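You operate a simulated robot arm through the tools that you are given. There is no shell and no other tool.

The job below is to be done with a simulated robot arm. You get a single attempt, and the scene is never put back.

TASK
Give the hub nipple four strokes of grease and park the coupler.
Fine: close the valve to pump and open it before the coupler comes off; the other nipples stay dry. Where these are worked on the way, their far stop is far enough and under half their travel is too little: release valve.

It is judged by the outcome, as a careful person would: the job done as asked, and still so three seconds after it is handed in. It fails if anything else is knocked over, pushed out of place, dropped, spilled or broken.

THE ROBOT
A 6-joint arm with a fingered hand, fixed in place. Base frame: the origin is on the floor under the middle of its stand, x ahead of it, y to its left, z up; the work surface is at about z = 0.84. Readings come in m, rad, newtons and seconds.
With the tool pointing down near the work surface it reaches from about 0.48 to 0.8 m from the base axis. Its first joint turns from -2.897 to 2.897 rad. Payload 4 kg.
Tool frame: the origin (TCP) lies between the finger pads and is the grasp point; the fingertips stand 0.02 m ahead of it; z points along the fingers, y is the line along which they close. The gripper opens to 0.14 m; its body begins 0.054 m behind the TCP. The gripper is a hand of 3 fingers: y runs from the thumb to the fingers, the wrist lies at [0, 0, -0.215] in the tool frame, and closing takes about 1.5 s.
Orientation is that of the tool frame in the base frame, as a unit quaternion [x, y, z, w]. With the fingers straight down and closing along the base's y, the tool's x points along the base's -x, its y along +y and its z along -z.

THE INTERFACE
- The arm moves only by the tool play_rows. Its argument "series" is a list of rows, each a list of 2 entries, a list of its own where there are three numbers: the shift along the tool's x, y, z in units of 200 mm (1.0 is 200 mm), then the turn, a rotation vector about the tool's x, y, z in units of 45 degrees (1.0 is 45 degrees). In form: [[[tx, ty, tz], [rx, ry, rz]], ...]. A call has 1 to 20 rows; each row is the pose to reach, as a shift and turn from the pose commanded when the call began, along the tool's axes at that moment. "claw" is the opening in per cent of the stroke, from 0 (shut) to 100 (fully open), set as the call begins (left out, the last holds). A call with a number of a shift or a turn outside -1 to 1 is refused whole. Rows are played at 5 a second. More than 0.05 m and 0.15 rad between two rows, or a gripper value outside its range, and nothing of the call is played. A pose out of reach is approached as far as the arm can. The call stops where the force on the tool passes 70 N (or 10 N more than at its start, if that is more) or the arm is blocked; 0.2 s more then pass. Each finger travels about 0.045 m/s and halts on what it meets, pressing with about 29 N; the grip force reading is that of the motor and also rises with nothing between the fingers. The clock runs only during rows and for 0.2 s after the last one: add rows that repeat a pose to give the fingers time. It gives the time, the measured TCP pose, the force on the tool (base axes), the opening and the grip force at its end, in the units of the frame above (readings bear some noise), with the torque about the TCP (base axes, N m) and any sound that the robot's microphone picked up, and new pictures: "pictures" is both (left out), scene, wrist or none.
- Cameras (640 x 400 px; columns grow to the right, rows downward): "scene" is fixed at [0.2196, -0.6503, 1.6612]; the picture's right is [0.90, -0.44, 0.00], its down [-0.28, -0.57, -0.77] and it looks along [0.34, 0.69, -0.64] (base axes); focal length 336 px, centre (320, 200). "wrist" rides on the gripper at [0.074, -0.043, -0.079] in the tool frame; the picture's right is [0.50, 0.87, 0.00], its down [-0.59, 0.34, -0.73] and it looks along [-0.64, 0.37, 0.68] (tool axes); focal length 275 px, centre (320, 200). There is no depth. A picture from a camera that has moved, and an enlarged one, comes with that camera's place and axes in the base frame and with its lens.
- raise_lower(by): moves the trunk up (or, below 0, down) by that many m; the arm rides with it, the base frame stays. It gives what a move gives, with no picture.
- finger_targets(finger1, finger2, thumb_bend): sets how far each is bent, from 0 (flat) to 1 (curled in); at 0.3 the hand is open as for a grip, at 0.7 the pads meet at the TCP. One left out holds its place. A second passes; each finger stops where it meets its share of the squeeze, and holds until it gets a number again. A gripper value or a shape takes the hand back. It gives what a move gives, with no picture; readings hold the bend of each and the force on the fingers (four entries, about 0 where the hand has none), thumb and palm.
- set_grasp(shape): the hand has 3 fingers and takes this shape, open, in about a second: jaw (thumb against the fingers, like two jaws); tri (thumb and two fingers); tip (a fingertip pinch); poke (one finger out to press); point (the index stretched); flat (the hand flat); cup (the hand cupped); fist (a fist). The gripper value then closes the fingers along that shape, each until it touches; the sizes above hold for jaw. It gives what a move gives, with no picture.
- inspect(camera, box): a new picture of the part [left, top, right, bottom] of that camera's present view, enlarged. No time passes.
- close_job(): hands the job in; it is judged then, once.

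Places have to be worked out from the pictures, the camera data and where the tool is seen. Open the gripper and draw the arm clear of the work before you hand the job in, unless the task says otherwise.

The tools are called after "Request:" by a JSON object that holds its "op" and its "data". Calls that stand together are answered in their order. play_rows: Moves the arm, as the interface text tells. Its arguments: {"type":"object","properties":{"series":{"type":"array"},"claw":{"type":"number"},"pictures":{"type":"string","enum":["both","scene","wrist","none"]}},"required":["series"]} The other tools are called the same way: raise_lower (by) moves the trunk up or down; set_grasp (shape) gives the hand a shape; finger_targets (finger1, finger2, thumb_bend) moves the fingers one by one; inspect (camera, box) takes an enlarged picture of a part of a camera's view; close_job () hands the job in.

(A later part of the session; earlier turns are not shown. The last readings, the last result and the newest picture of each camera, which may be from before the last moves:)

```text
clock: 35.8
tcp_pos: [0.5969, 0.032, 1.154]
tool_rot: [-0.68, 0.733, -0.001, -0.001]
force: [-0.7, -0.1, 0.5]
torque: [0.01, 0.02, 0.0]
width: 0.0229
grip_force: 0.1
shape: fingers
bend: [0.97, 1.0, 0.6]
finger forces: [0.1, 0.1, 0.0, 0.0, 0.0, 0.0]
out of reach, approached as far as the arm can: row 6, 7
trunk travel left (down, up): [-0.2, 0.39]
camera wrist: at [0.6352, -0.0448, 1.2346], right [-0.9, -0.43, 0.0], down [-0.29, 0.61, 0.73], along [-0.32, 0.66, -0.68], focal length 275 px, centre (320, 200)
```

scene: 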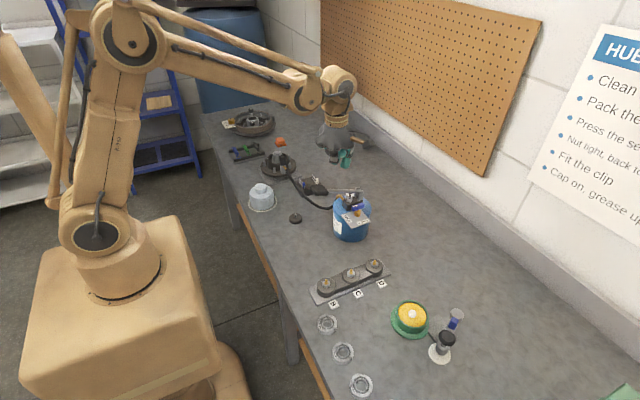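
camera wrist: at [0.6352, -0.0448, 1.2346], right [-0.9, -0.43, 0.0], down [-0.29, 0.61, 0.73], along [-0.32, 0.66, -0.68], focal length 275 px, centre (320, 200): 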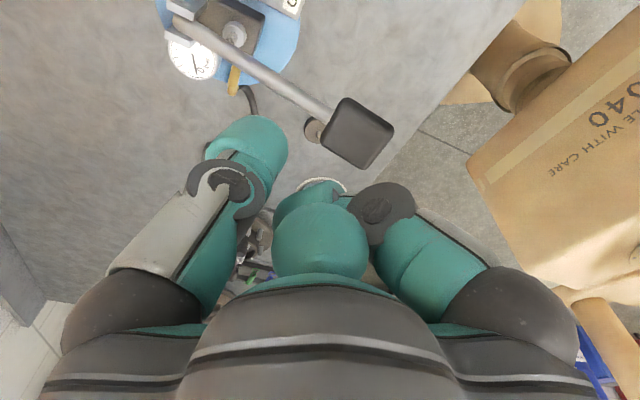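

The CCW turn hits a joint limit at about 86°, so I'll go the other way round (clockwise through -x), reading the pose as I go.

Request:
{"op": "play_rows", "data": {"series": [[[0, 0, 0], [0, 0, 0.1667]], [[0, 0, 0], [0, 0, 0.3333]], [[0, 0, 0], [0, 0, 0.5]], [[0, 0, 0], [0, 0, 0.6667]], [[0, 0, 0], [0, 0, 0.8333]], [[0, 0, 0], [0, 0, 1.0]], [[0, 0, 0], [0, 0, 1.0]]], "pictures": "none"}}

Request:
{"op": "play_rows", "data": {"series": [[[0, 0, 0], [0, 0, 0.1667]], [[0, 0, 0], [0, 0, 0.3333]], [[0, 0, 0], [0, 0, 0.5]], [[0, 0, 0], [0, 0, 0.6667]], [[0, 0, 0], [0, 0, 0.8333]], [[0, 0, 0], [0, 0, 1.0]], [[0, 0, 0], [0, 0, 1.0]]], "pictures": "none"}}

Request:
{"op": "play_rows", "data": {"series": [[[0, 0, 0], [0, 0, 0.1667]], [[0, 0, 0], [0, 0, 0.3333]], [[0, 0, 0], [0, 0, 0.5]], [[0, 0, 0], [0, 0, 0.6667]], [[0, 0, 0], [0, 0, 0.8333]], [[0, 0, 0], [0, 0, 1.0]], [[0, 0, 0], [0, 0, 1.0]]], "pictures": "none"}}

Request:
{"op": "play_rows", "data": {"series": [[[0, 0, 0], [0, 0, 0.1667]], [[0, 0, 0], [0, 0, 0.3333]], [[0, 0, 0], [0, 0, 0.5]], [[0, 0, 0], [0, 0, 0.6667]], [[0, 0, 0], [0, 0, 0.8333]], [[0, 0, 0], [0, 0, 1.0]], [[0, 0, 0], [0, 0, 1.0]]], "pictures": "both"}}

```text
clock: 37.4
tcp_pos: [0.5983, 0.0329, 1.1542]
tool_rot: [-0.347, 0.938, -0.002, 0.0]
force: [-0.1, 0.7, 0.4]
torque: [0.01, 0.01, -0.01]
width: 0.0231
grip_force: 0.1
shape: fingers
bend: [0.97, 1.0, 0.6]
finger forces: [0.0, 0.0, 0.0, 0.0, 0.1, 0.0]
trunk travel left (down, up): [-0.2, 0.39]
```

```text
clock: 39.0
tcp_pos: [0.5988, 0.0323, 1.1528]
tool_rot: [0.039, 0.999, -0.002, 0.0]
force: [0.5, -0.5, 0.3]
torque: [-0.01, -0.01, 0.01]
width: 0.0229
grip_force: 0.0
shape: fingers
bend: [0.97, 1.0, 0.6]
finger forces: [0.1, 0.1, 0.1, 0.0, 0.0, 0.0]
trunk travel left (down, up): [-0.2, 0.39]
```

```text
clock: 40.6
tcp_pos: [0.5977, 0.0312, 1.1546]
tool_rot: [0.418, 0.908, -0.001, 0.002]
force: [0.4, -0.3, -0.6]
torque: [0.01, 0.02, 0.01]
width: 0.0231
grip_force: 0.0
shape: fingers
bend: [0.97, 1.0, 0.6]
finger forces: [0.0, 0.1, 0.1, 0.0, 0.1, 0.1]
trunk travel left (down, up): [-0.2, 0.39]
```

```text
clock: 42.2
tcp_pos: [0.5973, 0.0305, 1.1543]
tool_rot: [0.735, 0.678, -0.002, 0.001]
force: [-0.2, 0.0, -0.1]
torque: [0.01, 0.0, -0.03]
width: 0.0229
grip_force: 0.1
shape: fingers
bend: [0.97, 1.0, 0.6]
finger forces: [0.0, 0.0, 0.0, 0.0, 0.0, 0.1]
trunk travel left (down, up): [-0.2, 0.39]
camera wrist: at [0.5612, 0.11, 1.2337], right [0.9, 0.43, 0.0], down [0.29, -0.61, 0.74], along [0.32, -0.67, -0.68], focal length 275 px, centre (320, 200)
```

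scene: 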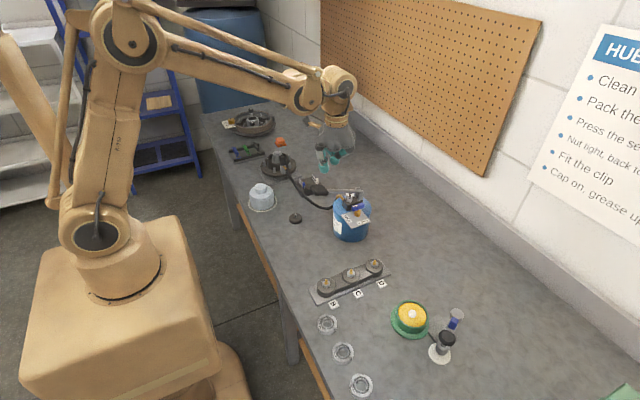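
wrist: 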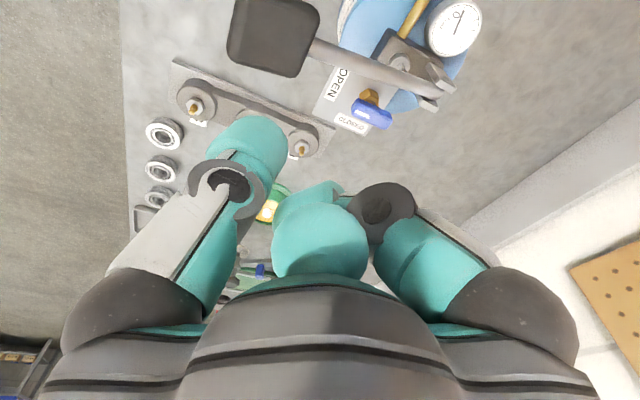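

The hand is now at 94.6° clockwise with no limit in sight. Two more partial turns bring the thumb to the +y side.

Request:
{"op": "play_rows", "data": {"series": [[[0, 0, 0], [0, 0, 0.1583]], [[0, 0, 0], [0, 0, 0.3167]], [[0, 0, 0], [0, 0, 0.475]], [[0, 0, 0], [0, 0, 0.6333]], [[0, 0, 0], [0, 0, 0.7917]], [[0, 0, 0], [0, 0, 0.949]], [[0, 0, 0], [0, 0, 0.949]]], "pictures": "none"}}

Request:
{"op": "play_rows", "data": {"series": [[[0, 0, 0], [0, 0, 0.1583]], [[0, 0, 0], [0, 0, 0.3167]], [[0, 0, 0], [0, 0, 0.475]], [[0, 0, 0], [0, 0, 0.6333]], [[0, 0, 0], [0, 0, 0.7917]], [[0, 0, 0], [0, 0, 0.949]], [[0, 0, 0], [0, 0, 0.949]]], "pictures": "both"}}

```text
clock: 43.8
tcp_pos: [0.5976, 0.0314, 1.1547]
tool_rot: [0.931, 0.366, -0.002, 0.002]
force: [-0.5, -0.2, -0.3]
torque: [0.0, -0.01, 0.03]
width: 0.0227
grip_force: 0.1
shape: fingers
bend: [0.97, 1.0, 0.6]
finger forces: [0.0, 0.0, 0.0, 0.1, 0.1, 0.0]
trunk travel left (down, up): [-0.2, 0.39]
```

```text
clock: 45.4
tcp_pos: [0.5973, 0.0313, 1.1536]
tool_rot: [1.0, 0.002, 0.0, 0.002]
force: [-1.0, 0.1, -0.1]
torque: [-0.03, 0.02, 0.01]
width: 0.0229
grip_force: 0.0
shape: fingers
bend: [0.97, 1.0, 0.6]
finger forces: [0.0, 0.0, 0.0, 0.1, 0.1, 0.0]
trunk travel left (down, up): [-0.2, 0.39]
camera wrist: at [0.672, 0.0755, 1.2332], right [0.5, -0.86, 0.0], down [-0.59, -0.34, 0.74], along [-0.64, -0.37, -0.68], focal length 275 px, centre (320, 200)
```

scene: 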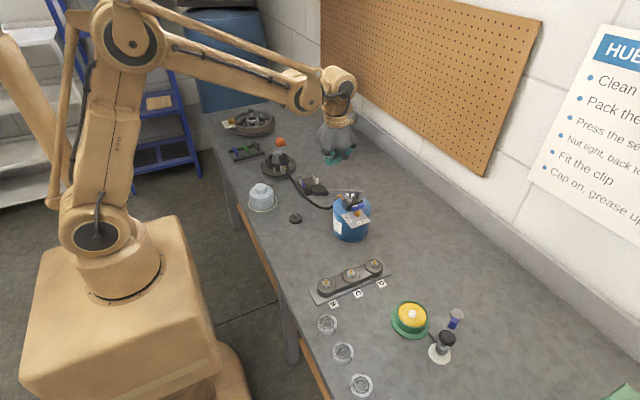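
wrist: 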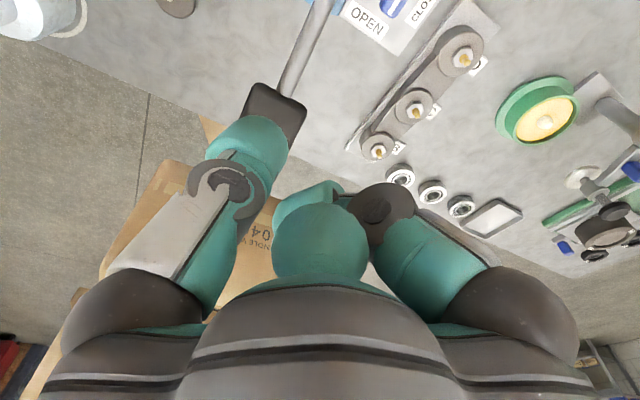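

The thumb is now on the +y side, with tool x along base +x and tool y along base -y. I'll move to the -y side of the valve at a safe height for a close view of the handle.

Request:
{"op": "play_rows", "data": {"series": [[[0.12, 0.15, 0.0], [0, 0, 0]], [[0.25, 0.3, 0.05], [0, 0, 0]], [[0.38, 0.45, 0.15], [0, 0, 0]], [[0.51, 0.605, 0.27], [0, 0, 0]], [[0.51, 0.605, 0.37], [0, 0, 0]], [[0.51, 0.605, 0.37], [0, 0, 0]]]}}

Request:
{"op": "inspect", "data": {"camera": "wrist", "box": [50, 0, 290, 180]}}

Request:
{"op": "inspect", "data": {"camera": "scene", "box": [320, 150, 400, 250]}}

```text
clock: 46.8
tcp_pos: [0.7015, -0.0899, 1.0815]
tool_rot: [1.0, 0.001, 0.0, 0.002]
force: [0.6, -0.4, -0.7]
torque: [-0.02, 0.0, -0.01]
width: 0.0228
grip_force: 0.0
shape: fingers
bend: [0.97, 1.0, 0.6]
finger forces: [0.0, 0.0, 0.0, 0.0, 0.0, 0.0]
trunk travel left (down, up): [-0.2, 0.39]
camera wrist: at [0.7751, -0.0459, 1.1603], right [0.5, -0.86, 0.0], down [-0.59, -0.34, 0.74], along [-0.63, -0.37, -0.68], focal length 275 px, centre (320, 200)
```

scene: 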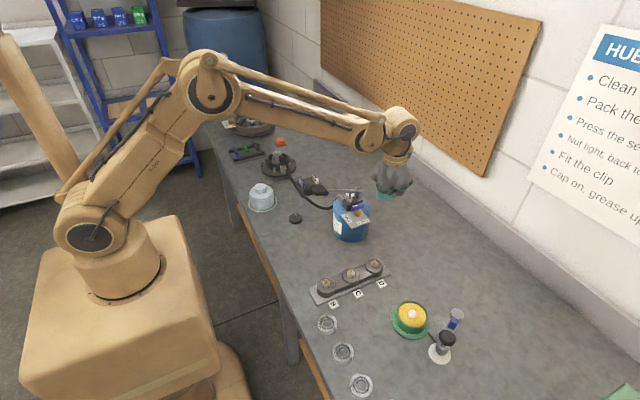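
wrist: 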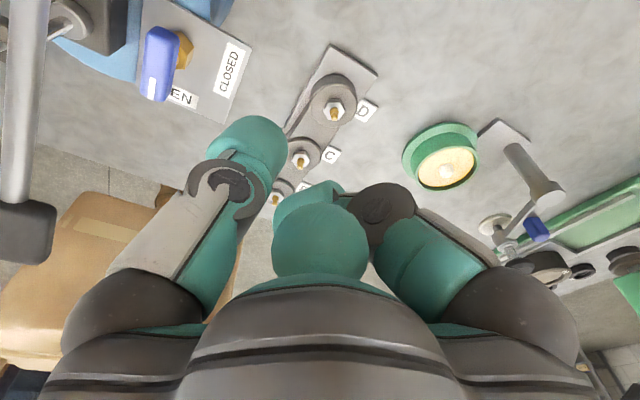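

```text
2.22 times, centred on (170, 90) of wrist
camera zoom: at [0.7751, -0.0459, 1.1603], right [0.5, -0.86, 0.0], down [-0.59, -0.34, 0.74], along [-0.63, -0.37, -0.68], focal length 612 px, centre (653, 444)
```

zoom: 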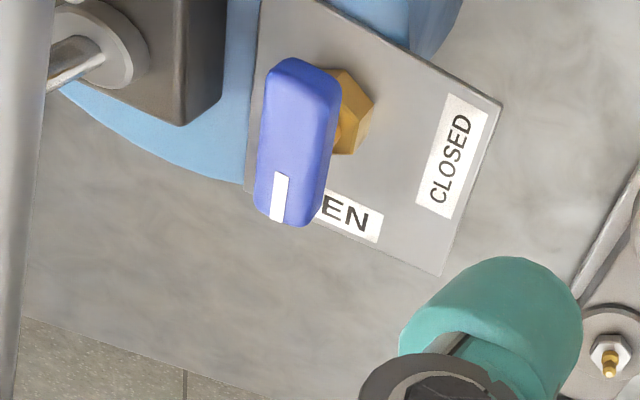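

```text
4.00 times, centred on (360, 200) of scene
camera zoom: at [0.2196, -0.6503, 1.6612], right [0.9, -0.44, 0.0], down [-0.28, -0.57, -0.77], along [0.34, 0.69, -0.64], focal length 1345 px, centre (160, 200)
```

zoom: 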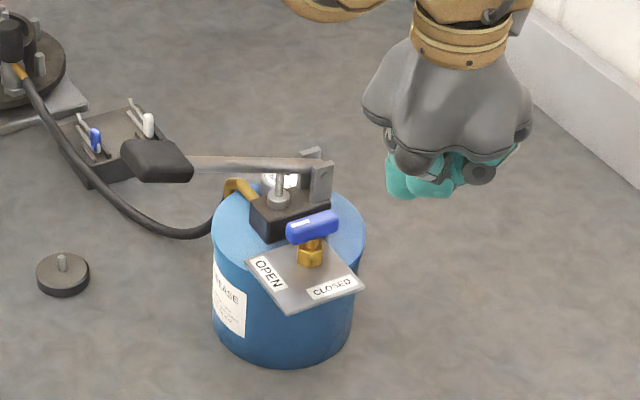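

The handle's marked end clearly points at OPEN, and its centre is near (0.668, 0.0035, 0.98). To keep the curled fingers away from the handle I'll spread the thumb a little more and look again.

Request:
{"op": "finger_targets", "data": {"thumb_bend": 0.4}}

Request:
{"op": "inspect", "data": {"camera": "wrist", "box": [0, 0, 640, 400]}}

Request:
{"op": "inspect", "data": {"camera": "scene", "box": [360, 120, 440, 220]}}

```text
clock: 47.8
tcp_pos: [0.7013, -0.09, 1.0813]
tool_rot: [1.0, 0.001, 0.001, 0.001]
force: [-0.3, -0.9, 0.3]
torque: [-0.02, -0.01, 0.0]
width: 0.0511
grip_force: 0.0
shape: fingers
bend: [0.97, 1.0, 0.4]
finger forces: [0.0, 0.0, 0.0, 0.0, 0.0, 0.0]
trunk travel left (down, up): [-0.2, 0.39]
```

```text
1.00 times, centred on (320, 200) of wrist (not enlarged: the box is as wide or as high as the picture)
camera zoom: at [0.7749, -0.0455, 1.1606], right [0.5, -0.86, 0.0], down [-0.59, -0.34, 0.74], along [-0.63, -0.37, -0.68], focal length 275 px, centre (320, 200)
```

zoom: 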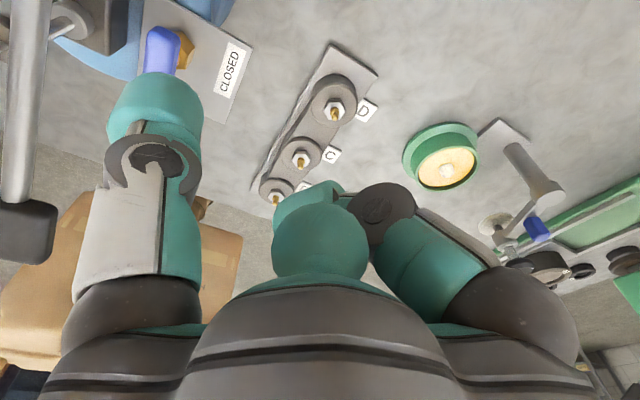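

```text
4.00 times, centred on (400, 170) of scene
camera zoom: at [0.2196, -0.6503, 1.6612], right [0.9, -0.44, 0.0], down [-0.28, -0.57, -0.77], along [0.34, 0.69, -0.64], focal length 1345 px, centre (0, 320)
```

zoom: 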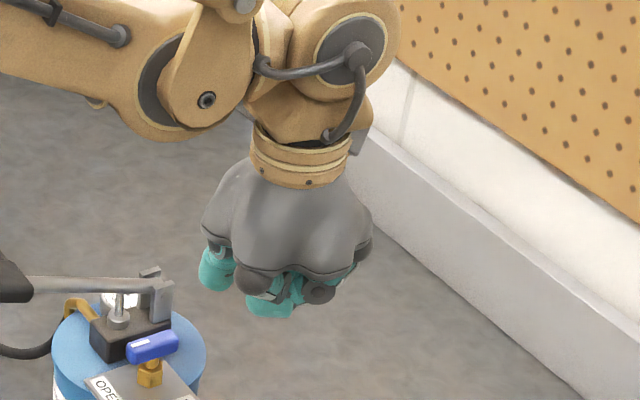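

The thumb tip is now about 73 mm toward +y of the TCP and 26 mm below it, well away from the fist. I'll lower it on the -y side of the handle's +x end and check the view.

Request:
{"op": "play_rows", "data": {"series": [[[-0.035, 0.065, 0.05], [0, 0, 0]], [[-0.035, 0.065, 0.2], [0, 0, 0]], [[-0.035, 0.065, 0.33], [0, 0, 0]], [[-0.035, 0.065, 0.42], [0, 0, 0]], [[-0.035, 0.065, 0.42], [0, 0, 0]]]}}

Request:
{"op": "inspect", "data": {"camera": "wrist", "box": [60, 0, 280, 180]}}

Request:
{"op": "inspect", "data": {"camera": "scene", "box": [330, 170, 400, 240]}}

```text
clock: 49.0
tcp_pos: [0.6945, -0.1026, 0.9957]
tool_rot: [1.0, 0.002, 0.0, 0.002]
force: [-0.5, -0.5, 1.0]
torque: [0.0, 0.03, -0.03]
width: 0.0511
grip_force: 0.1
shape: fingers
bend: [0.97, 1.0, 0.4]
finger forces: [0.0, 0.0, 0.0, 0.0, 0.0, 0.0]
trunk travel left (down, up): [-0.2, 0.39]
camera wrist: at [0.7687, -0.0574, 1.0762], right [0.5, -0.86, 0.0], down [-0.59, -0.34, 0.74], along [-0.63, -0.37, -0.68], focal length 275 px, centre (320, 200)
```

scene: 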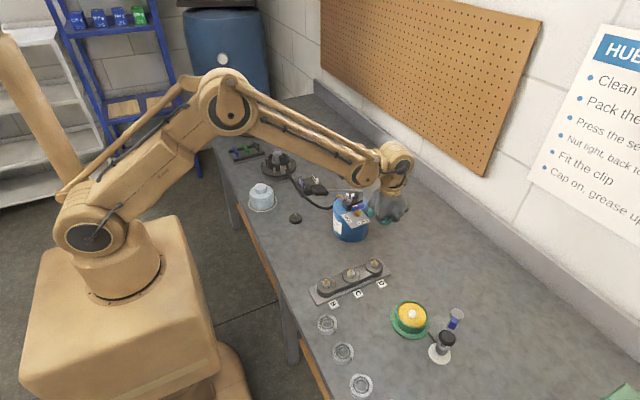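
wrist: 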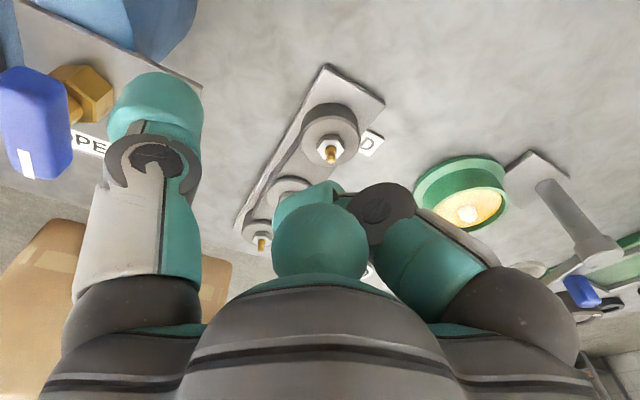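

```text
2.22 times, centred on (170, 90) of wrist
camera zoom: at [0.7687, -0.0574, 1.0762], right [0.5, -0.86, 0.0], down [-0.59, -0.34, 0.74], along [-0.63, -0.37, -0.68], focal length 612 px, centre (653, 444)
```

zoom: 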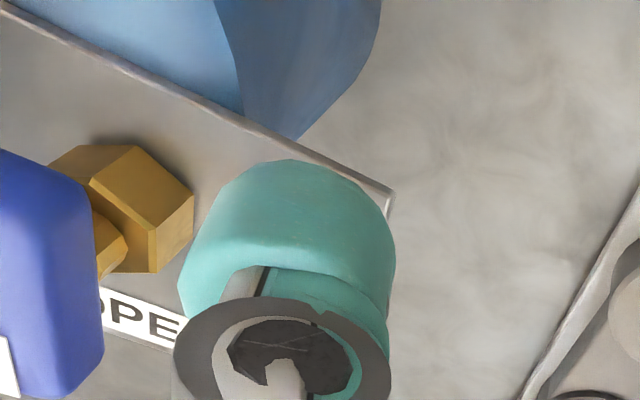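

```text
5.71 times, centred on (365, 205) of scene
camera zoom: at [0.2196, -0.6503, 1.6612], right [0.9, -0.44, 0.0], down [-0.28, -0.57, -0.77], along [0.34, 0.69, -0.64], focal length 1921 px, centre (63, 171)
```

zoom: 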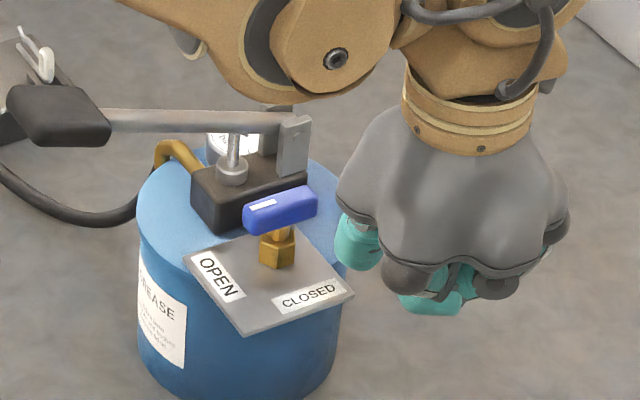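

The thumb is beside the +x end of the handle at the right height. I'll lower 4 mm and push toward +y in small steps, watching the force.

Request:
{"op": "play_rows", "data": {"series": [[[0, 0, 0.02], [0, 0, 0]], [[0, -0.04, 0.02], [0, 0, 0]], [[0, -0.07, 0.02], [0, 0, 0]], [[0, -0.1, 0.02], [0, 0, 0]], [[0, -0.13, 0.02], [0, 0, 0]], [[0, -0.13, 0.02], [0, 0, 0]]], "pictures": "none"}}

Request:
{"op": "inspect", "data": {"camera": "scene", "box": [330, 170, 400, 240]}}

Request:
{"op": "inspect", "data": {"camera": "wrist", "box": [0, 0, 260, 180]}}

```text
clock: 50.4
tcp_pos: [0.6948, -0.0764, 0.9941]
tool_rot: [1.0, 0.002, 0.001, 0.002]
force: [-0.1, -0.8, -0.5]
torque: [0.0, 0.01, -0.04]
width: 0.0506
grip_force: 0.9
shape: fingers
bend: [0.97, 1.0, 0.4]
finger forces: [0.1, 0.1, 0.0, 0.0, 0.9, 0.0]
trunk travel left (down, up): [-0.2, 0.39]
```

```text
5.71 times, centred on (365, 205) of scene
camera zoom: at [0.2196, -0.6503, 1.6612], right [0.9, -0.44, 0.0], down [-0.28, -0.57, -0.77], along [0.34, 0.69, -0.64], focal length 1921 px, centre (63, 171)
```

zoom: 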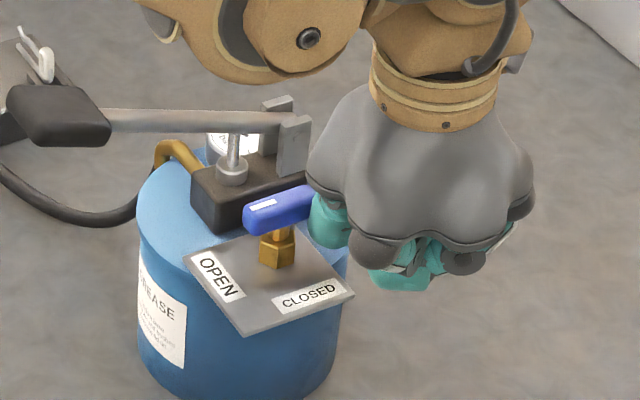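

```text
2.22 times, centred on (130, 90) of wrist
camera zoom: at [0.7678, -0.0322, 1.0721], right [0.5, -0.86, 0.0], down [-0.59, -0.34, 0.74], along [-0.63, -0.37, -0.68], focal length 612 px, centre (742, 444)
```

zoom: 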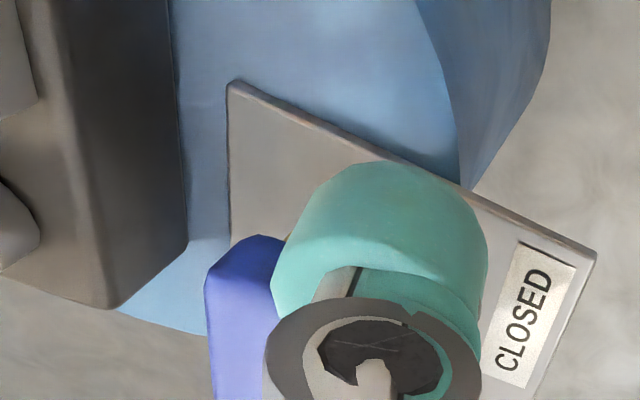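

The thumb has just touched the handle (0.9 N). I'll keep pushing toward +y.

Request:
{"op": "play_rows", "data": {"series": [[[0, -0.02, 0], [0, 0, 0]], [[0, -0.04, 0], [0, 0, 0]], [[0, -0.06, 0], [0, 0, 0]], [[0, -0.08, 0], [0, 0, 0]], [[0, -0.08, 0], [0, 0, 0]]], "pictures": "none"}}

Request:
{"op": "inspect", "data": {"camera": "scene", "box": [330, 170, 400, 240]}}

Request:
{"op": "inspect", "data": {"camera": "wrist", "box": [0, 0, 260, 180]}}

```text
clock: 51.6
tcp_pos: [0.6943, -0.0602, 0.9923]
tool_rot: [1.0, 0.003, 0.0, 0.001]
force: [0.1, 0.6, -0.5]
torque: [-0.03, 0.02, -0.05]
width: 0.0508
grip_force: 0.3
shape: fingers
bend: [0.97, 1.0, 0.4]
finger forces: [0.0, 0.1, 0.0, 0.1, 0.3, 0.0]
trunk travel left (down, up): [-0.2, 0.39]
```

```text
5.71 times, centred on (365, 205) of scene
camera zoom: at [0.2196, -0.6503, 1.6612], right [0.9, -0.44, 0.0], down [-0.28, -0.57, -0.77], along [0.34, 0.69, -0.64], focal length 1921 px, centre (63, 171)
```

zoom: 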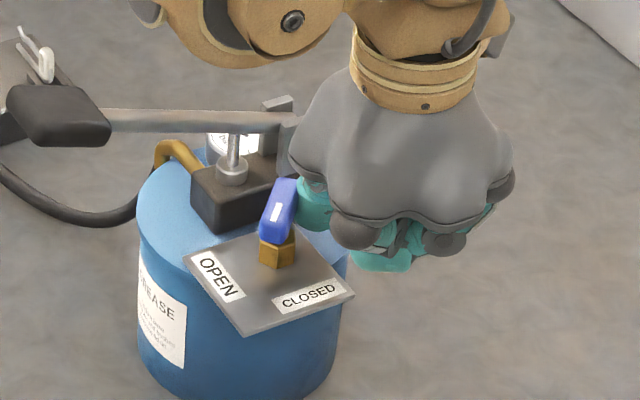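

```text
2.22 times, centred on (130, 90) of wrist
camera zoom: at [0.7674, -0.0163, 1.0719], right [0.5, -0.86, 0.0], down [-0.59, -0.34, 0.74], along [-0.63, -0.37, -0.68], focal length 612 px, centre (742, 444)
```

zoom: 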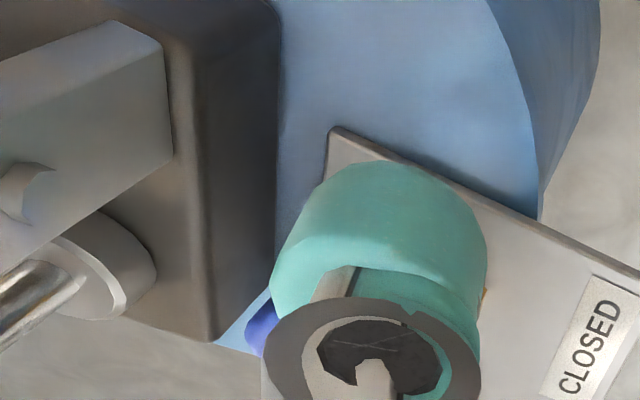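

The handle has turned about 50°. I'll continue with a little more +y, then sweep toward -x to bring it to the CLOSED stop.

Request:
{"op": "play_rows", "data": {"series": [[[0, -0.02, 0], [0, 0, 0]], [[-0.02, -0.025, 0], [0, 0, 0]], [[-0.04, -0.025, 0], [0, 0, 0]], [[-0.06, -0.025, 0], [0, 0, 0]], [[-0.075, -0.025, 0], [0, 0, 0]], [[-0.075, -0.025, 0], [0, 0, 0]]], "pictures": "none"}}

Request:
{"op": "inspect", "data": {"camera": "scene", "box": [330, 170, 400, 240]}}

Request:
{"op": "inspect", "data": {"camera": "wrist", "box": [0, 0, 260, 180]}}

```text
clock: 53.0
tcp_pos: [0.683, -0.0544, 0.9923]
tool_rot: [1.0, 0.002, 0.0, 0.002]
force: [52.9, 3.0, 14.4]
torque: [0.82, 0.2, -3.24]
width: 0.0538
grip_force: 26.1
shape: fingers
bend: [0.97, 1.0, 0.39]
finger forces: [0.0, 0.0, 0.1, 0.0, 52.3, 0.0]
trunk travel left (down, up): [-0.2, 0.39]
```

```text
5.71 times, centred on (365, 205) of scene
camera zoom: at [0.2196, -0.6503, 1.6612], right [0.9, -0.44, 0.0], down [-0.28, -0.57, -0.77], along [0.34, 0.69, -0.64], focal length 1921 px, centre (63, 171)
```

zoom: 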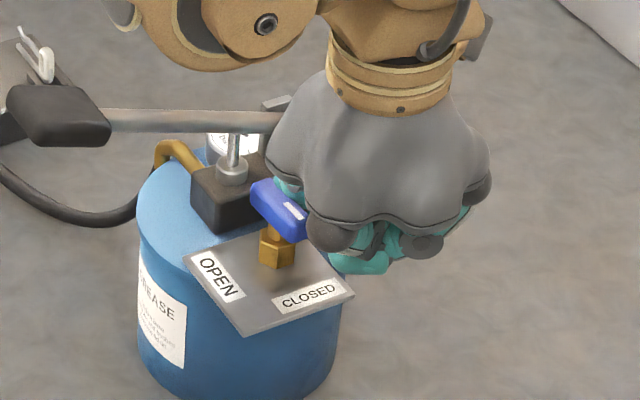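

```text
2.22 times, centred on (130, 90) of wrist
camera zoom: at [0.7574, -0.0114, 1.0701], right [0.5, -0.86, 0.0], down [-0.59, -0.34, 0.74], along [-0.64, -0.37, -0.68], focal length 612 px, centre (742, 444)
```

zoom: 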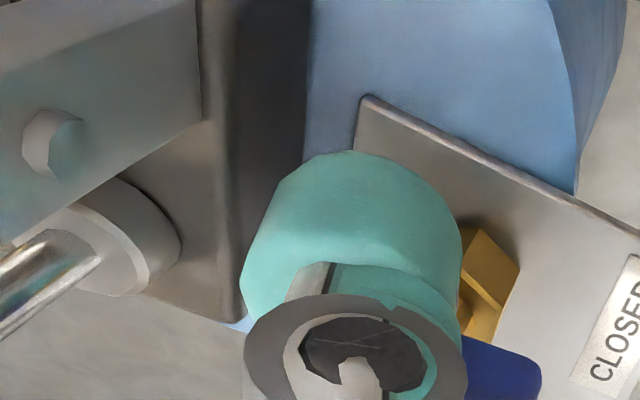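

The handle has swung fully to CLOSED and is pressing its stop at 53 N. I'll back off toward +x and raise the hand clear, then check the valve.

Request:
{"op": "play_rows", "data": {"series": [[[0.04, 0.01, 0], [0, 0, 0]], [[0.085, 0.02, 0], [0, 0, 0]], [[0.085, 0.02, -0.15], [0, 0, 0]], [[0.085, 0.05, -0.35], [0, 0, 0]], [[0.085, 0.15, -0.55], [0, 0, 0]], [[0.085, 0.25, -0.7], [0, 0, 0]], [[0.085, 0.25, -0.7], [0, 0, 0]]]}}

Request:
{"op": "inspect", "data": {"camera": "scene", "box": [320, 170, 400, 250]}}

Request:
{"op": "inspect", "data": {"camera": "wrist", "box": [0, 0, 260, 180]}}

```text
clock: 54.6
tcp_pos: [0.6971, -0.1021, 1.1322]
tool_rot: [1.0, 0.003, 0.001, 0.002]
force: [-0.2, 0.0, 0.3]
torque: [-0.05, -0.02, 0.02]
width: 0.0512
grip_force: 0.0
shape: fingers
bend: [0.97, 1.0, 0.4]
finger forces: [0.0, 0.0, 0.0, 0.0, 0.1, 0.1]
trunk travel left (down, up): [-0.2, 0.39]
camera wrist: at [0.7709, -0.0577, 1.2119], right [0.5, -0.86, 0.0], down [-0.59, -0.34, 0.74], along [-0.63, -0.37, -0.68], focal length 275 px, centre (320, 200)
```

scene: 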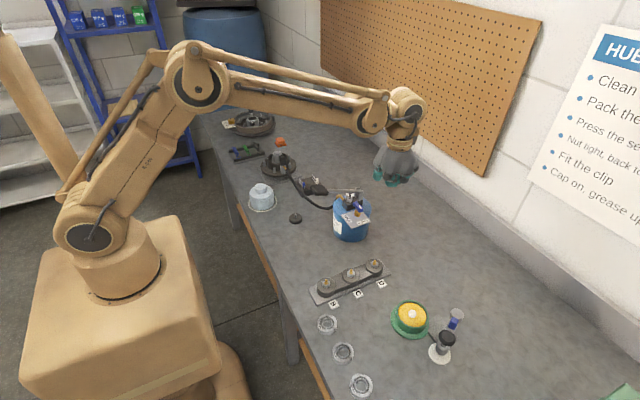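
wrist: 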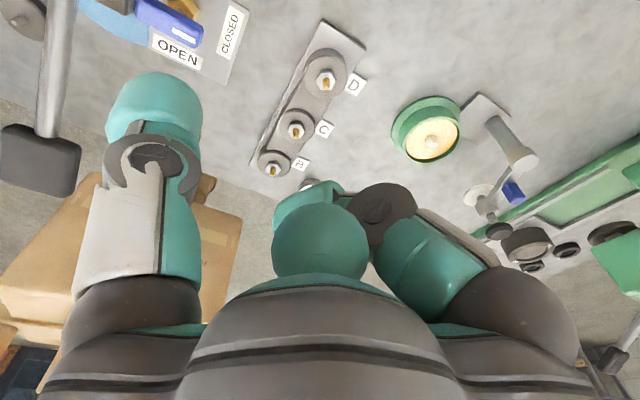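

```text
5.00 times, centred on (360, 210) of scene
camera zoom: at [0.2196, -0.6503, 1.6612], right [0.9, -0.44, 0.0], down [-0.28, -0.57, -0.77], along [0.34, 0.69, -0.64], focal length 1681 px, centre (120, 150)
```

zoom: 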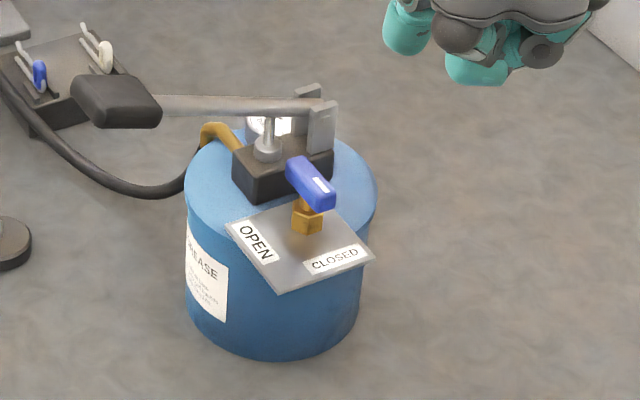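

```text
2.22 times, centred on (130, 90) of wrist
camera zoom: at [0.7709, -0.0577, 1.2119], right [0.5, -0.86, 0.0], down [-0.59, -0.34, 0.74], along [-0.63, -0.37, -0.68], focal length 612 px, centre (742, 444)
```

zoom: 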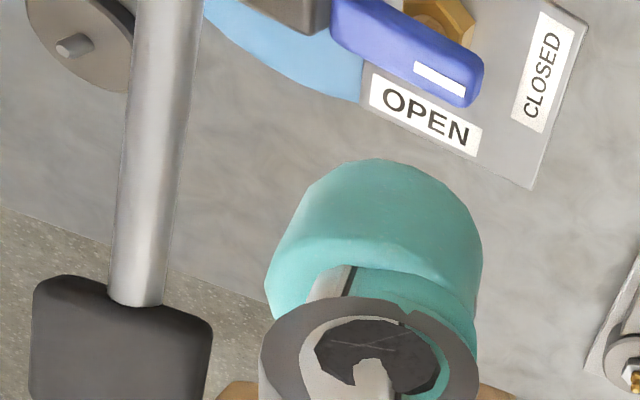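

The valve is at CLOSED. Now the pump lever: I'll enlarge the lever grip in both views to locate it for a grasp.

Request:
{"op": "inspect", "data": {"camera": "wrist", "box": [0, 0, 130, 220]}}

Request:
{"op": "inspect", "data": {"camera": "scene", "box": [325, 180, 375, 220]}}

```text
1.82 times, centred on (65, 110) of wrist
camera zoom: at [0.7709, -0.0577, 1.2119], right [0.5, -0.86, 0.0], down [-0.59, -0.34, 0.74], along [-0.63, -0.37, -0.68], focal length 500 px, centre (784, 364)
```

zoom: 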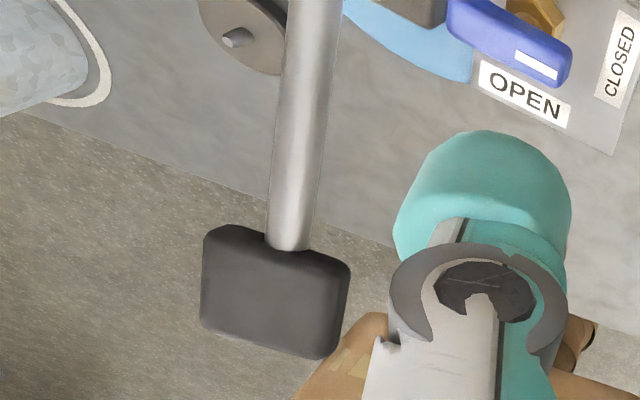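

```text
10.00 times, centred on (350, 200) of scene
camera zoom: at [0.2196, -0.6503, 1.6612], right [0.9, -0.44, 0.0], down [-0.28, -0.57, -0.77], along [0.34, 0.69, -0.64], focal length 3361 px, centre (20, 200)
```

zoom: 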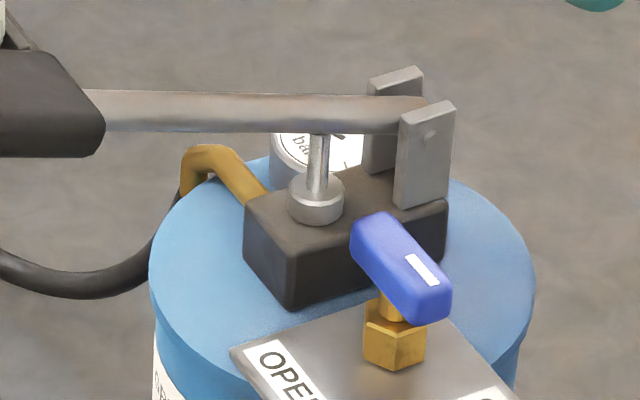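

The lever grip is centred near (0.566, 0.0495, 1.05), about 40 mm square, and pivots near (0.70, 0.05, 1.00). I'll move above it while turning a quarter turn back, so the thumb will take the end face and the fingers the two sides.

Request:
{"op": "play_rows", "data": {"series": [[[-0.11, -0.12, -0.05], [0, 0, -0.1667]], [[-0.23, -0.25, -0.05], [0, 0, -0.3333]], [[-0.34, -0.38, -0.05], [0, 0, -0.5]], [[-0.46, -0.51, -0.05], [0, 0, -0.6667]], [[-0.57, -0.64, -0.05], [0, 0, -0.8333]], [[-0.685, -0.76, -0.05], [0, 0, -1.0]], [[-0.685, -0.76, -0.05], [0, 0, -1.0]]], "pictures": "none"}}

Request:
{"op": "play_rows", "data": {"series": [[[0, 0, 0], [0, 0, -0.1667]], [[0, 0, 0], [0, 0, -0.3333]], [[0, 0, 0], [0, 0, -0.5]], [[0, 0, 0], [0, 0, -0.6667]], [[0, 0, 0], [0, 0, -0.8333]], [[0, 0, 0], [0, 0, -1.0]], [[0, 0, 0], [0, 0, -1.0]]], "pictures": "none"}}

Request:
{"op": "set_grasp", "data": {"shape": "jaw"}}

Request:
{"op": "play_rows", "data": {"series": [[[0, 0, 0], [0, 0, 0]], [[0, 0, 0], [0, 0, 0]]], "claw": 70}}

Request:
{"op": "inspect", "data": {"camera": "scene", "box": [300, 120, 400, 230]}}

```text
clock: 56.2
tcp_pos: [0.5595, 0.0468, 1.1411]
tool_rot: [0.923, 0.385, 0.0, 0.002]
force: [0.2, -0.4, -0.2]
torque: [0.03, -0.01, -0.02]
width: 0.0512
grip_force: 0.1
shape: fingers
bend: [0.97, 1.0, 0.4]
finger forces: [0.1, 0.0, 0.0, 0.1, 0.1, 0.1]
trunk travel left (down, up): [-0.2, 0.39]
```

```text
clock: 57.8
tcp_pos: [0.5575, 0.0461, 1.1413]
tool_rot: [0.705, 0.709, -0.001, 0.002]
force: [0.0, -0.1, 0.3]
torque: [0.0, -0.04, -0.05]
width: 0.0513
grip_force: 0.1
shape: fingers
bend: [0.97, 1.0, 0.4]
finger forces: [0.0, 0.0, 0.0, 0.1, 0.0, 0.1]
trunk travel left (down, up): [-0.2, 0.39]
```

```text
clock: 58.7
tcp_pos: [0.5579, 0.0467, 1.1418]
tool_rot: [0.706, 0.708, -0.001, 0.001]
force: [0.1, -0.4, -1.0]
torque: [-0.02, 0.01, 0.0]
width: 0.1401
grip_force: 0.1
shape: jaw
bend: [0.3, 0.3, 0.3]
finger forces: [0.0, 0.1, 0.0, 0.0, 0.0, 0.0]
trunk travel left (down, up): [-0.2, 0.39]
```

```text
clock: 59.3
tcp_pos: [0.5582, 0.0462, 1.1424]
tool_rot: [0.706, 0.708, -0.001, 0.002]
force: [0.2, 0.4, -0.8]
torque: [-0.02, 0.0, 0.02]
width: 0.0986
grip_force: 0.0
shape: jaw
bend: [0.26, 0.26, 0.25]
finger forces: [0.0, 0.0, 0.0, 0.1, 0.0, 0.0]
trunk travel left (down, up): [-0.2, 0.39]
camera wrist: at [0.5148, 0.1218, 1.2213], right [0.86, 0.5, 0.0], down [0.34, -0.58, 0.74], along [0.37, -0.64, -0.68], focal length 275 px, centre (320, 200)
```

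scene: 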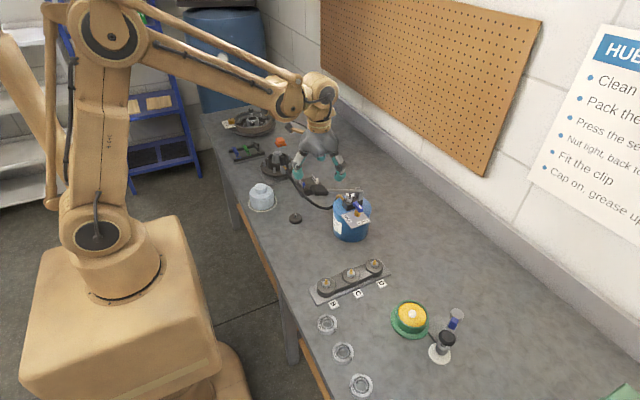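
wrist: 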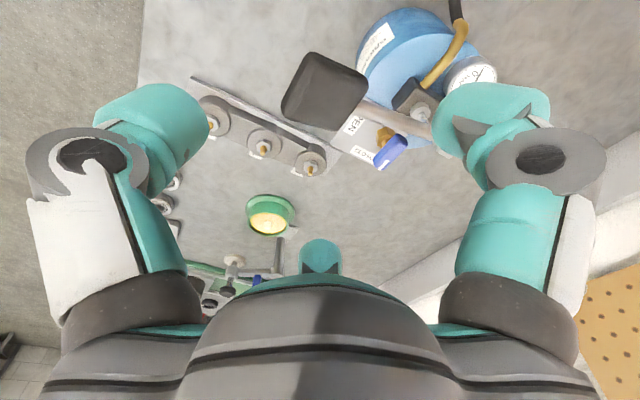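

```text
3.64 times, centred on (350, 175) of scene
camera zoom: at [0.2196, -0.6503, 1.6612], right [0.9, -0.44, 0.0], down [-0.28, -0.57, -0.77], along [0.34, 0.69, -0.64], focal length 1222 px, centre (211, 291)
```

zoom: 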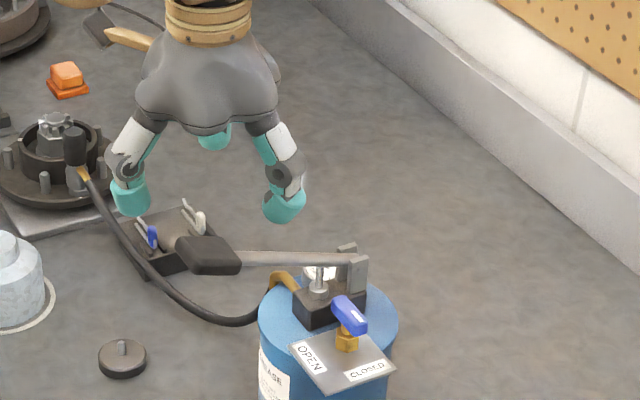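

The hand is above the lever with the thumb toward -x. I'll enlarge the wrist view to align precisely with the grip pad.

Request:
{"op": "inspect", "data": {"camera": "wrist", "box": [250, 30, 430, 170]}}

```text
2.86 times, centred on (340, 100) of wrist
camera zoom: at [0.5148, 0.1218, 1.2213], right [0.86, 0.5, 0.0], down [0.34, -0.58, 0.74], along [0.37, -0.64, -0.68], focal length 786 px, centre (263, 486)
```

zoom: 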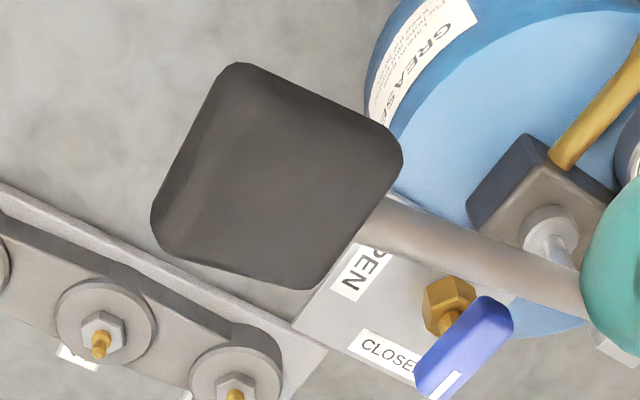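

The pad centre is at about (0.558, 0.053, 1.052). I'll shift 5 mm in +y and descend around it.

Request:
{"op": "play_rows", "data": {"series": [[[0.025, -0.005, 0.1], [0, 0, 0]], [[0.025, -0.005, 0.25], [0, 0, 0]], [[0.025, -0.005, 0.38], [0, 0, 0]], [[0.025, -0.005, 0.465], [0, 0, 0]], [[0.025, -0.005, 0.465], [0, 0, 0]]]}}

Request:
{"op": "inspect", "data": {"camera": "wrist", "box": [200, 80, 440, 280]}}

Request:
{"op": "inspect", "data": {"camera": "scene", "box": [300, 150, 390, 240]}}

```text
clock: 60.5
tcp_pos: [0.5566, 0.0505, 1.0487]
tool_rot: [0.706, 0.708, -0.001, 0.001]
force: [-0.3, -0.3, -0.3]
torque: [-0.01, 0.0, -0.02]
width: 0.0985
grip_force: 0.0
shape: jaw
bend: [0.26, 0.26, 0.25]
finger forces: [0.0, 0.0, 0.1, 0.1, 0.1, 0.0]
trunk travel left (down, up): [-0.2, 0.39]
camera wrist: at [0.5131, 0.1259, 1.1284], right [0.86, 0.5, 0.0], down [0.34, -0.58, 0.74], along [0.37, -0.64, -0.68], focal length 275 px, centre (320, 200)
```

scene: 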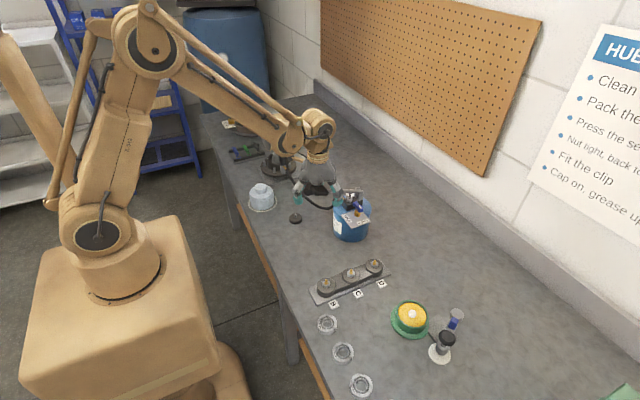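
wrist: 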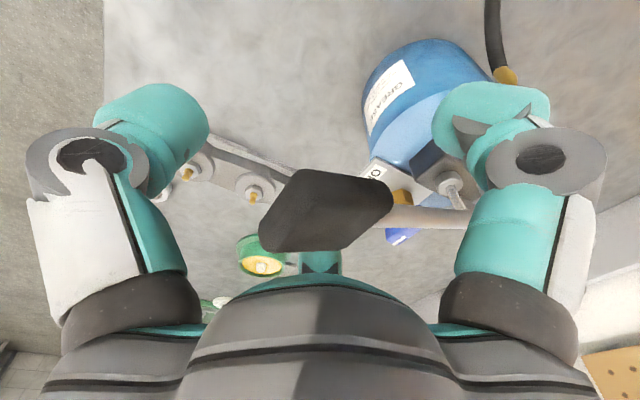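

```text
2.00 times, centred on (320, 180) of wrist
camera zoom: at [0.5131, 0.1259, 1.1284], right [0.86, 0.5, 0.0], down [0.34, -0.58, 0.74], along [0.37, -0.64, -0.68], focal length 551 px, centre (320, 240)
```

zoom: 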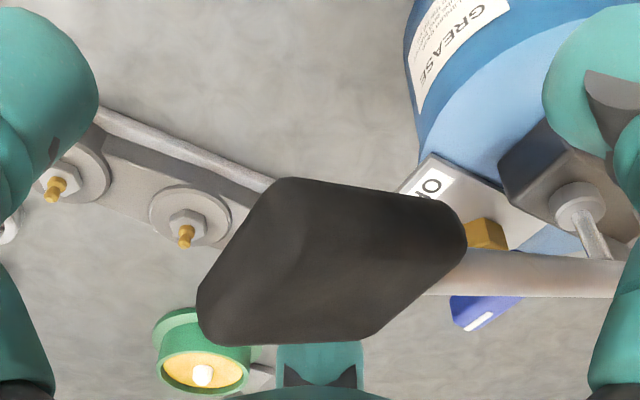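

```text
4.44 times, centred on (345, 195) of scene
camera zoom: at [0.2196, -0.6503, 1.6612], right [0.9, -0.44, 0.0], down [-0.28, -0.57, -0.77], along [0.34, 0.69, -0.64], focal length 1494 px, centre (209, 222)
```

zoom: 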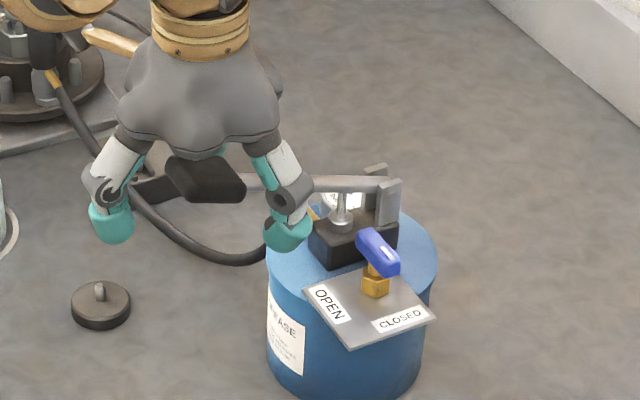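

The pad sits between the fingers, centred to a few millimetres. I'll close on it.

Request:
{"op": "play_rows", "data": {"series": [[[0, 0, 0], [0, 0, 0]], [[0, 0, 0], [0, 0, 0]], [[0, 0, 0], [0, 0, 0]], [[0, 0, 0], [0, 0, 0]], [[0, 0, 0], [0, 0, 0]], [[0, 0, 0], [0, 0, 0]]], "claw": 0}}

Request:
{"op": "inspect", "data": {"camera": "wrist", "box": [200, 80, 440, 280]}}

Request:
{"op": "inspect", "data": {"camera": "scene", "box": [300, 150, 390, 240]}}

```text
clock: 61.9
tcp_pos: [0.5558, 0.0502, 1.0481]
tool_rot: [0.706, 0.708, -0.001, 0.0]
force: [-12.6, -2.0, -30.9]
torque: [-0.05, -0.43, -0.04]
width: 0.0314
grip_force: 29.0
shape: jaw
bend: [0.44, 0.43, 0.54]
finger forces: [23.0, 23.4, 0.1, 0.0, 29.3, 0.0]
trunk travel left (down, up): [-0.2, 0.39]
camera wrist: at [0.5131, 0.1259, 1.1276], right [0.86, 0.5, 0.0], down [0.34, -0.58, 0.74], along [0.37, -0.64, -0.68], focal length 275 px, centre (320, 200)
```

scene: 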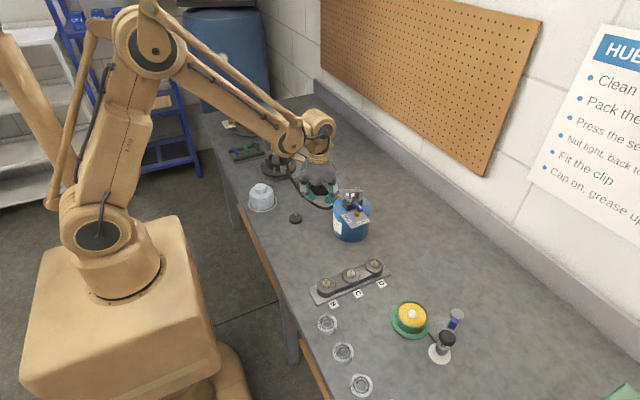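
wrist: 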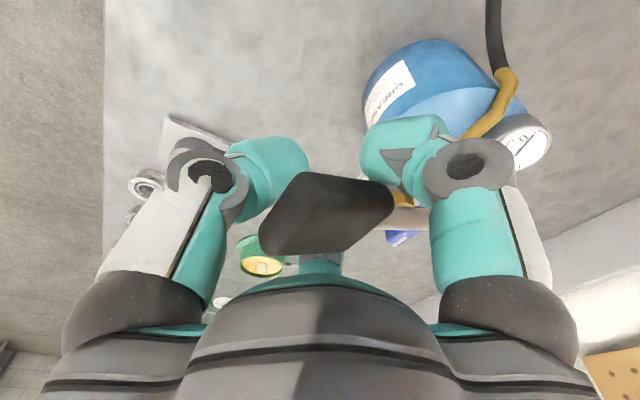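

```text
2.00 times, centred on (320, 180) of wrist
camera zoom: at [0.5131, 0.1259, 1.1276], right [0.86, 0.5, 0.0], down [0.34, -0.58, 0.74], along [0.37, -0.64, -0.68], focal length 551 px, centre (320, 240)
```

zoom: 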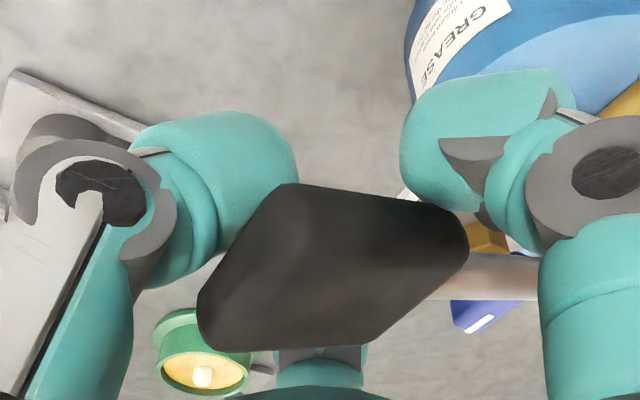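

```text
4.44 times, centred on (345, 195) of scene
camera zoom: at [0.2196, -0.6503, 1.6612], right [0.9, -0.44, 0.0], down [-0.28, -0.57, -0.77], along [0.34, 0.69, -0.64], focal length 1494 px, centre (209, 222)
```

zoom: 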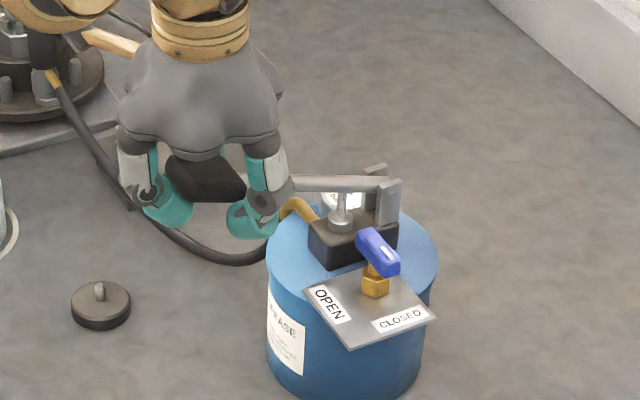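

The fingertips closed partly under the pad and push it up (31 N), because the TCP was a bit low. I'll reopen, raise 12 mm and grip again at mid-thickness.

Request:
{"op": "play_rows", "data": {"series": [[[0, 0, 0], [0, 0, 0]], [[0, 0, 0], [0, 0, 0]], [[0, 0, 0], [0, 0, 0]], [[0, 0.01, -0.06], [0, 0, 0]], [[0, 0.01, -0.06], [0, 0, 0]]], "claw": 60, "pictures": "none"}}

Request:
{"op": "play_rows", "data": {"series": [[[0, 0, 0], [0, 0, 0]], [[0, 0, 0], [0, 0, 0]], [[0, 0, 0], [0, 0, 0]], [[0, 0, 0], [0, 0, 0]], [[0, 0, 0], [0, 0, 0]], [[0, 0, 0], [0, 0, 0]]], "claw": 0}}

Request:
{"op": "inspect", "data": {"camera": "wrist", "box": [200, 80, 440, 280]}}

Request:
{"op": "inspect", "data": {"camera": "scene", "box": [300, 150, 390, 240]}}

```text
clock: 63.1
tcp_pos: [0.559, 0.0504, 1.0627]
tool_rot: [0.706, 0.708, -0.001, 0.001]
force: [-0.6, 0.1, -0.3]
torque: [0.0, -0.02, 0.03]
width: 0.0838
grip_force: 0.1
shape: jaw
bend: [0.3, 0.3, 0.29]
finger forces: [0.1, 0.0, 0.1, 0.0, 0.0, 0.0]
trunk travel left (down, up): [-0.2, 0.39]
```

```text
clock: 64.5
tcp_pos: [0.5589, 0.0503, 1.0629]
tool_rot: [0.706, 0.708, 0.0, 0.001]
force: [-8.4, -1.8, -16.8]
torque: [0.0, -0.13, -0.03]
width: 0.0419
grip_force: 29.3
shape: jaw
bend: [0.43, 0.42, 0.44]
finger forces: [24.2, 24.4, 0.1, 0.1, 24.9, 0.0]
trunk travel left (down, up): [-0.2, 0.39]
camera wrist: at [0.515, 0.126, 1.1409], right [0.86, 0.5, 0.0], down [0.34, -0.58, 0.74], along [0.37, -0.64, -0.68], focal length 275 px, centre (320, 200)
```

scene: 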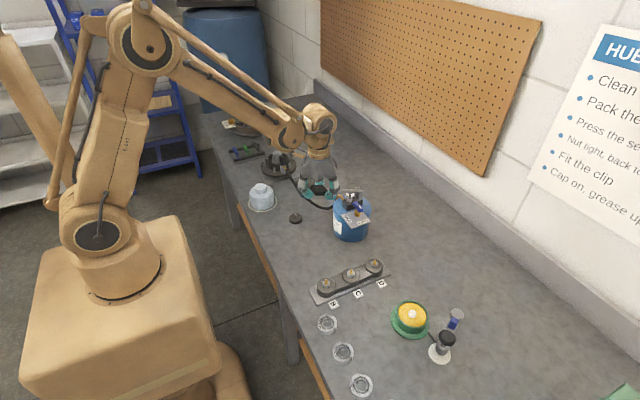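
wrist: 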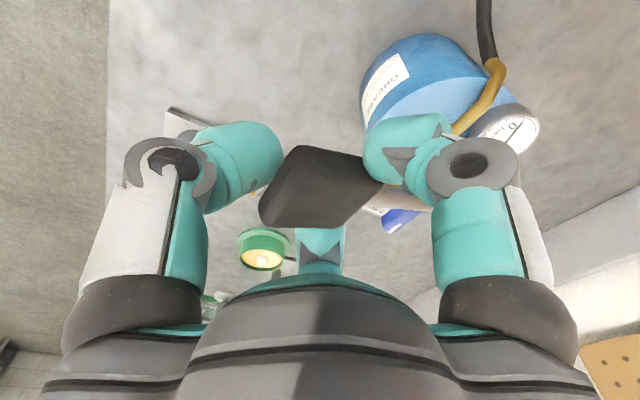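

```text
2.00 times, centred on (320, 180) of wrist
camera zoom: at [0.515, 0.126, 1.1409], right [0.86, 0.5, 0.0], down [0.34, -0.58, 0.74], along [0.37, -0.64, -0.68], focal length 551 px, centre (320, 240)
```

zoom: 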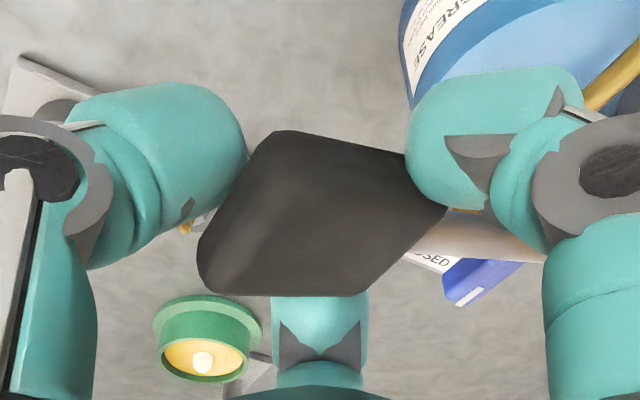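

```text
4.44 times, centred on (345, 195) of scene
camera zoom: at [0.2196, -0.6503, 1.6612], right [0.9, -0.44, 0.0], down [-0.28, -0.57, -0.77], along [0.34, 0.69, -0.64], focal length 1494 px, centre (209, 222)
```

zoom: 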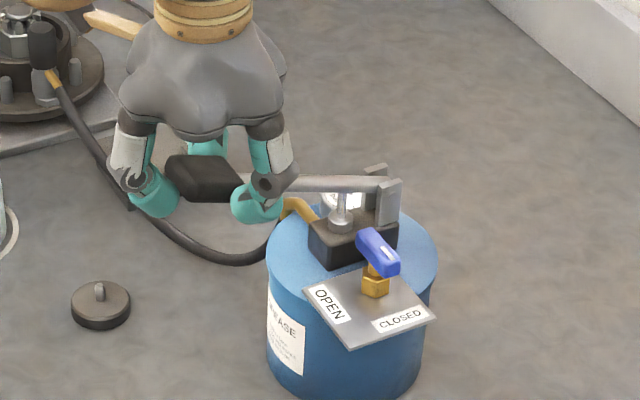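

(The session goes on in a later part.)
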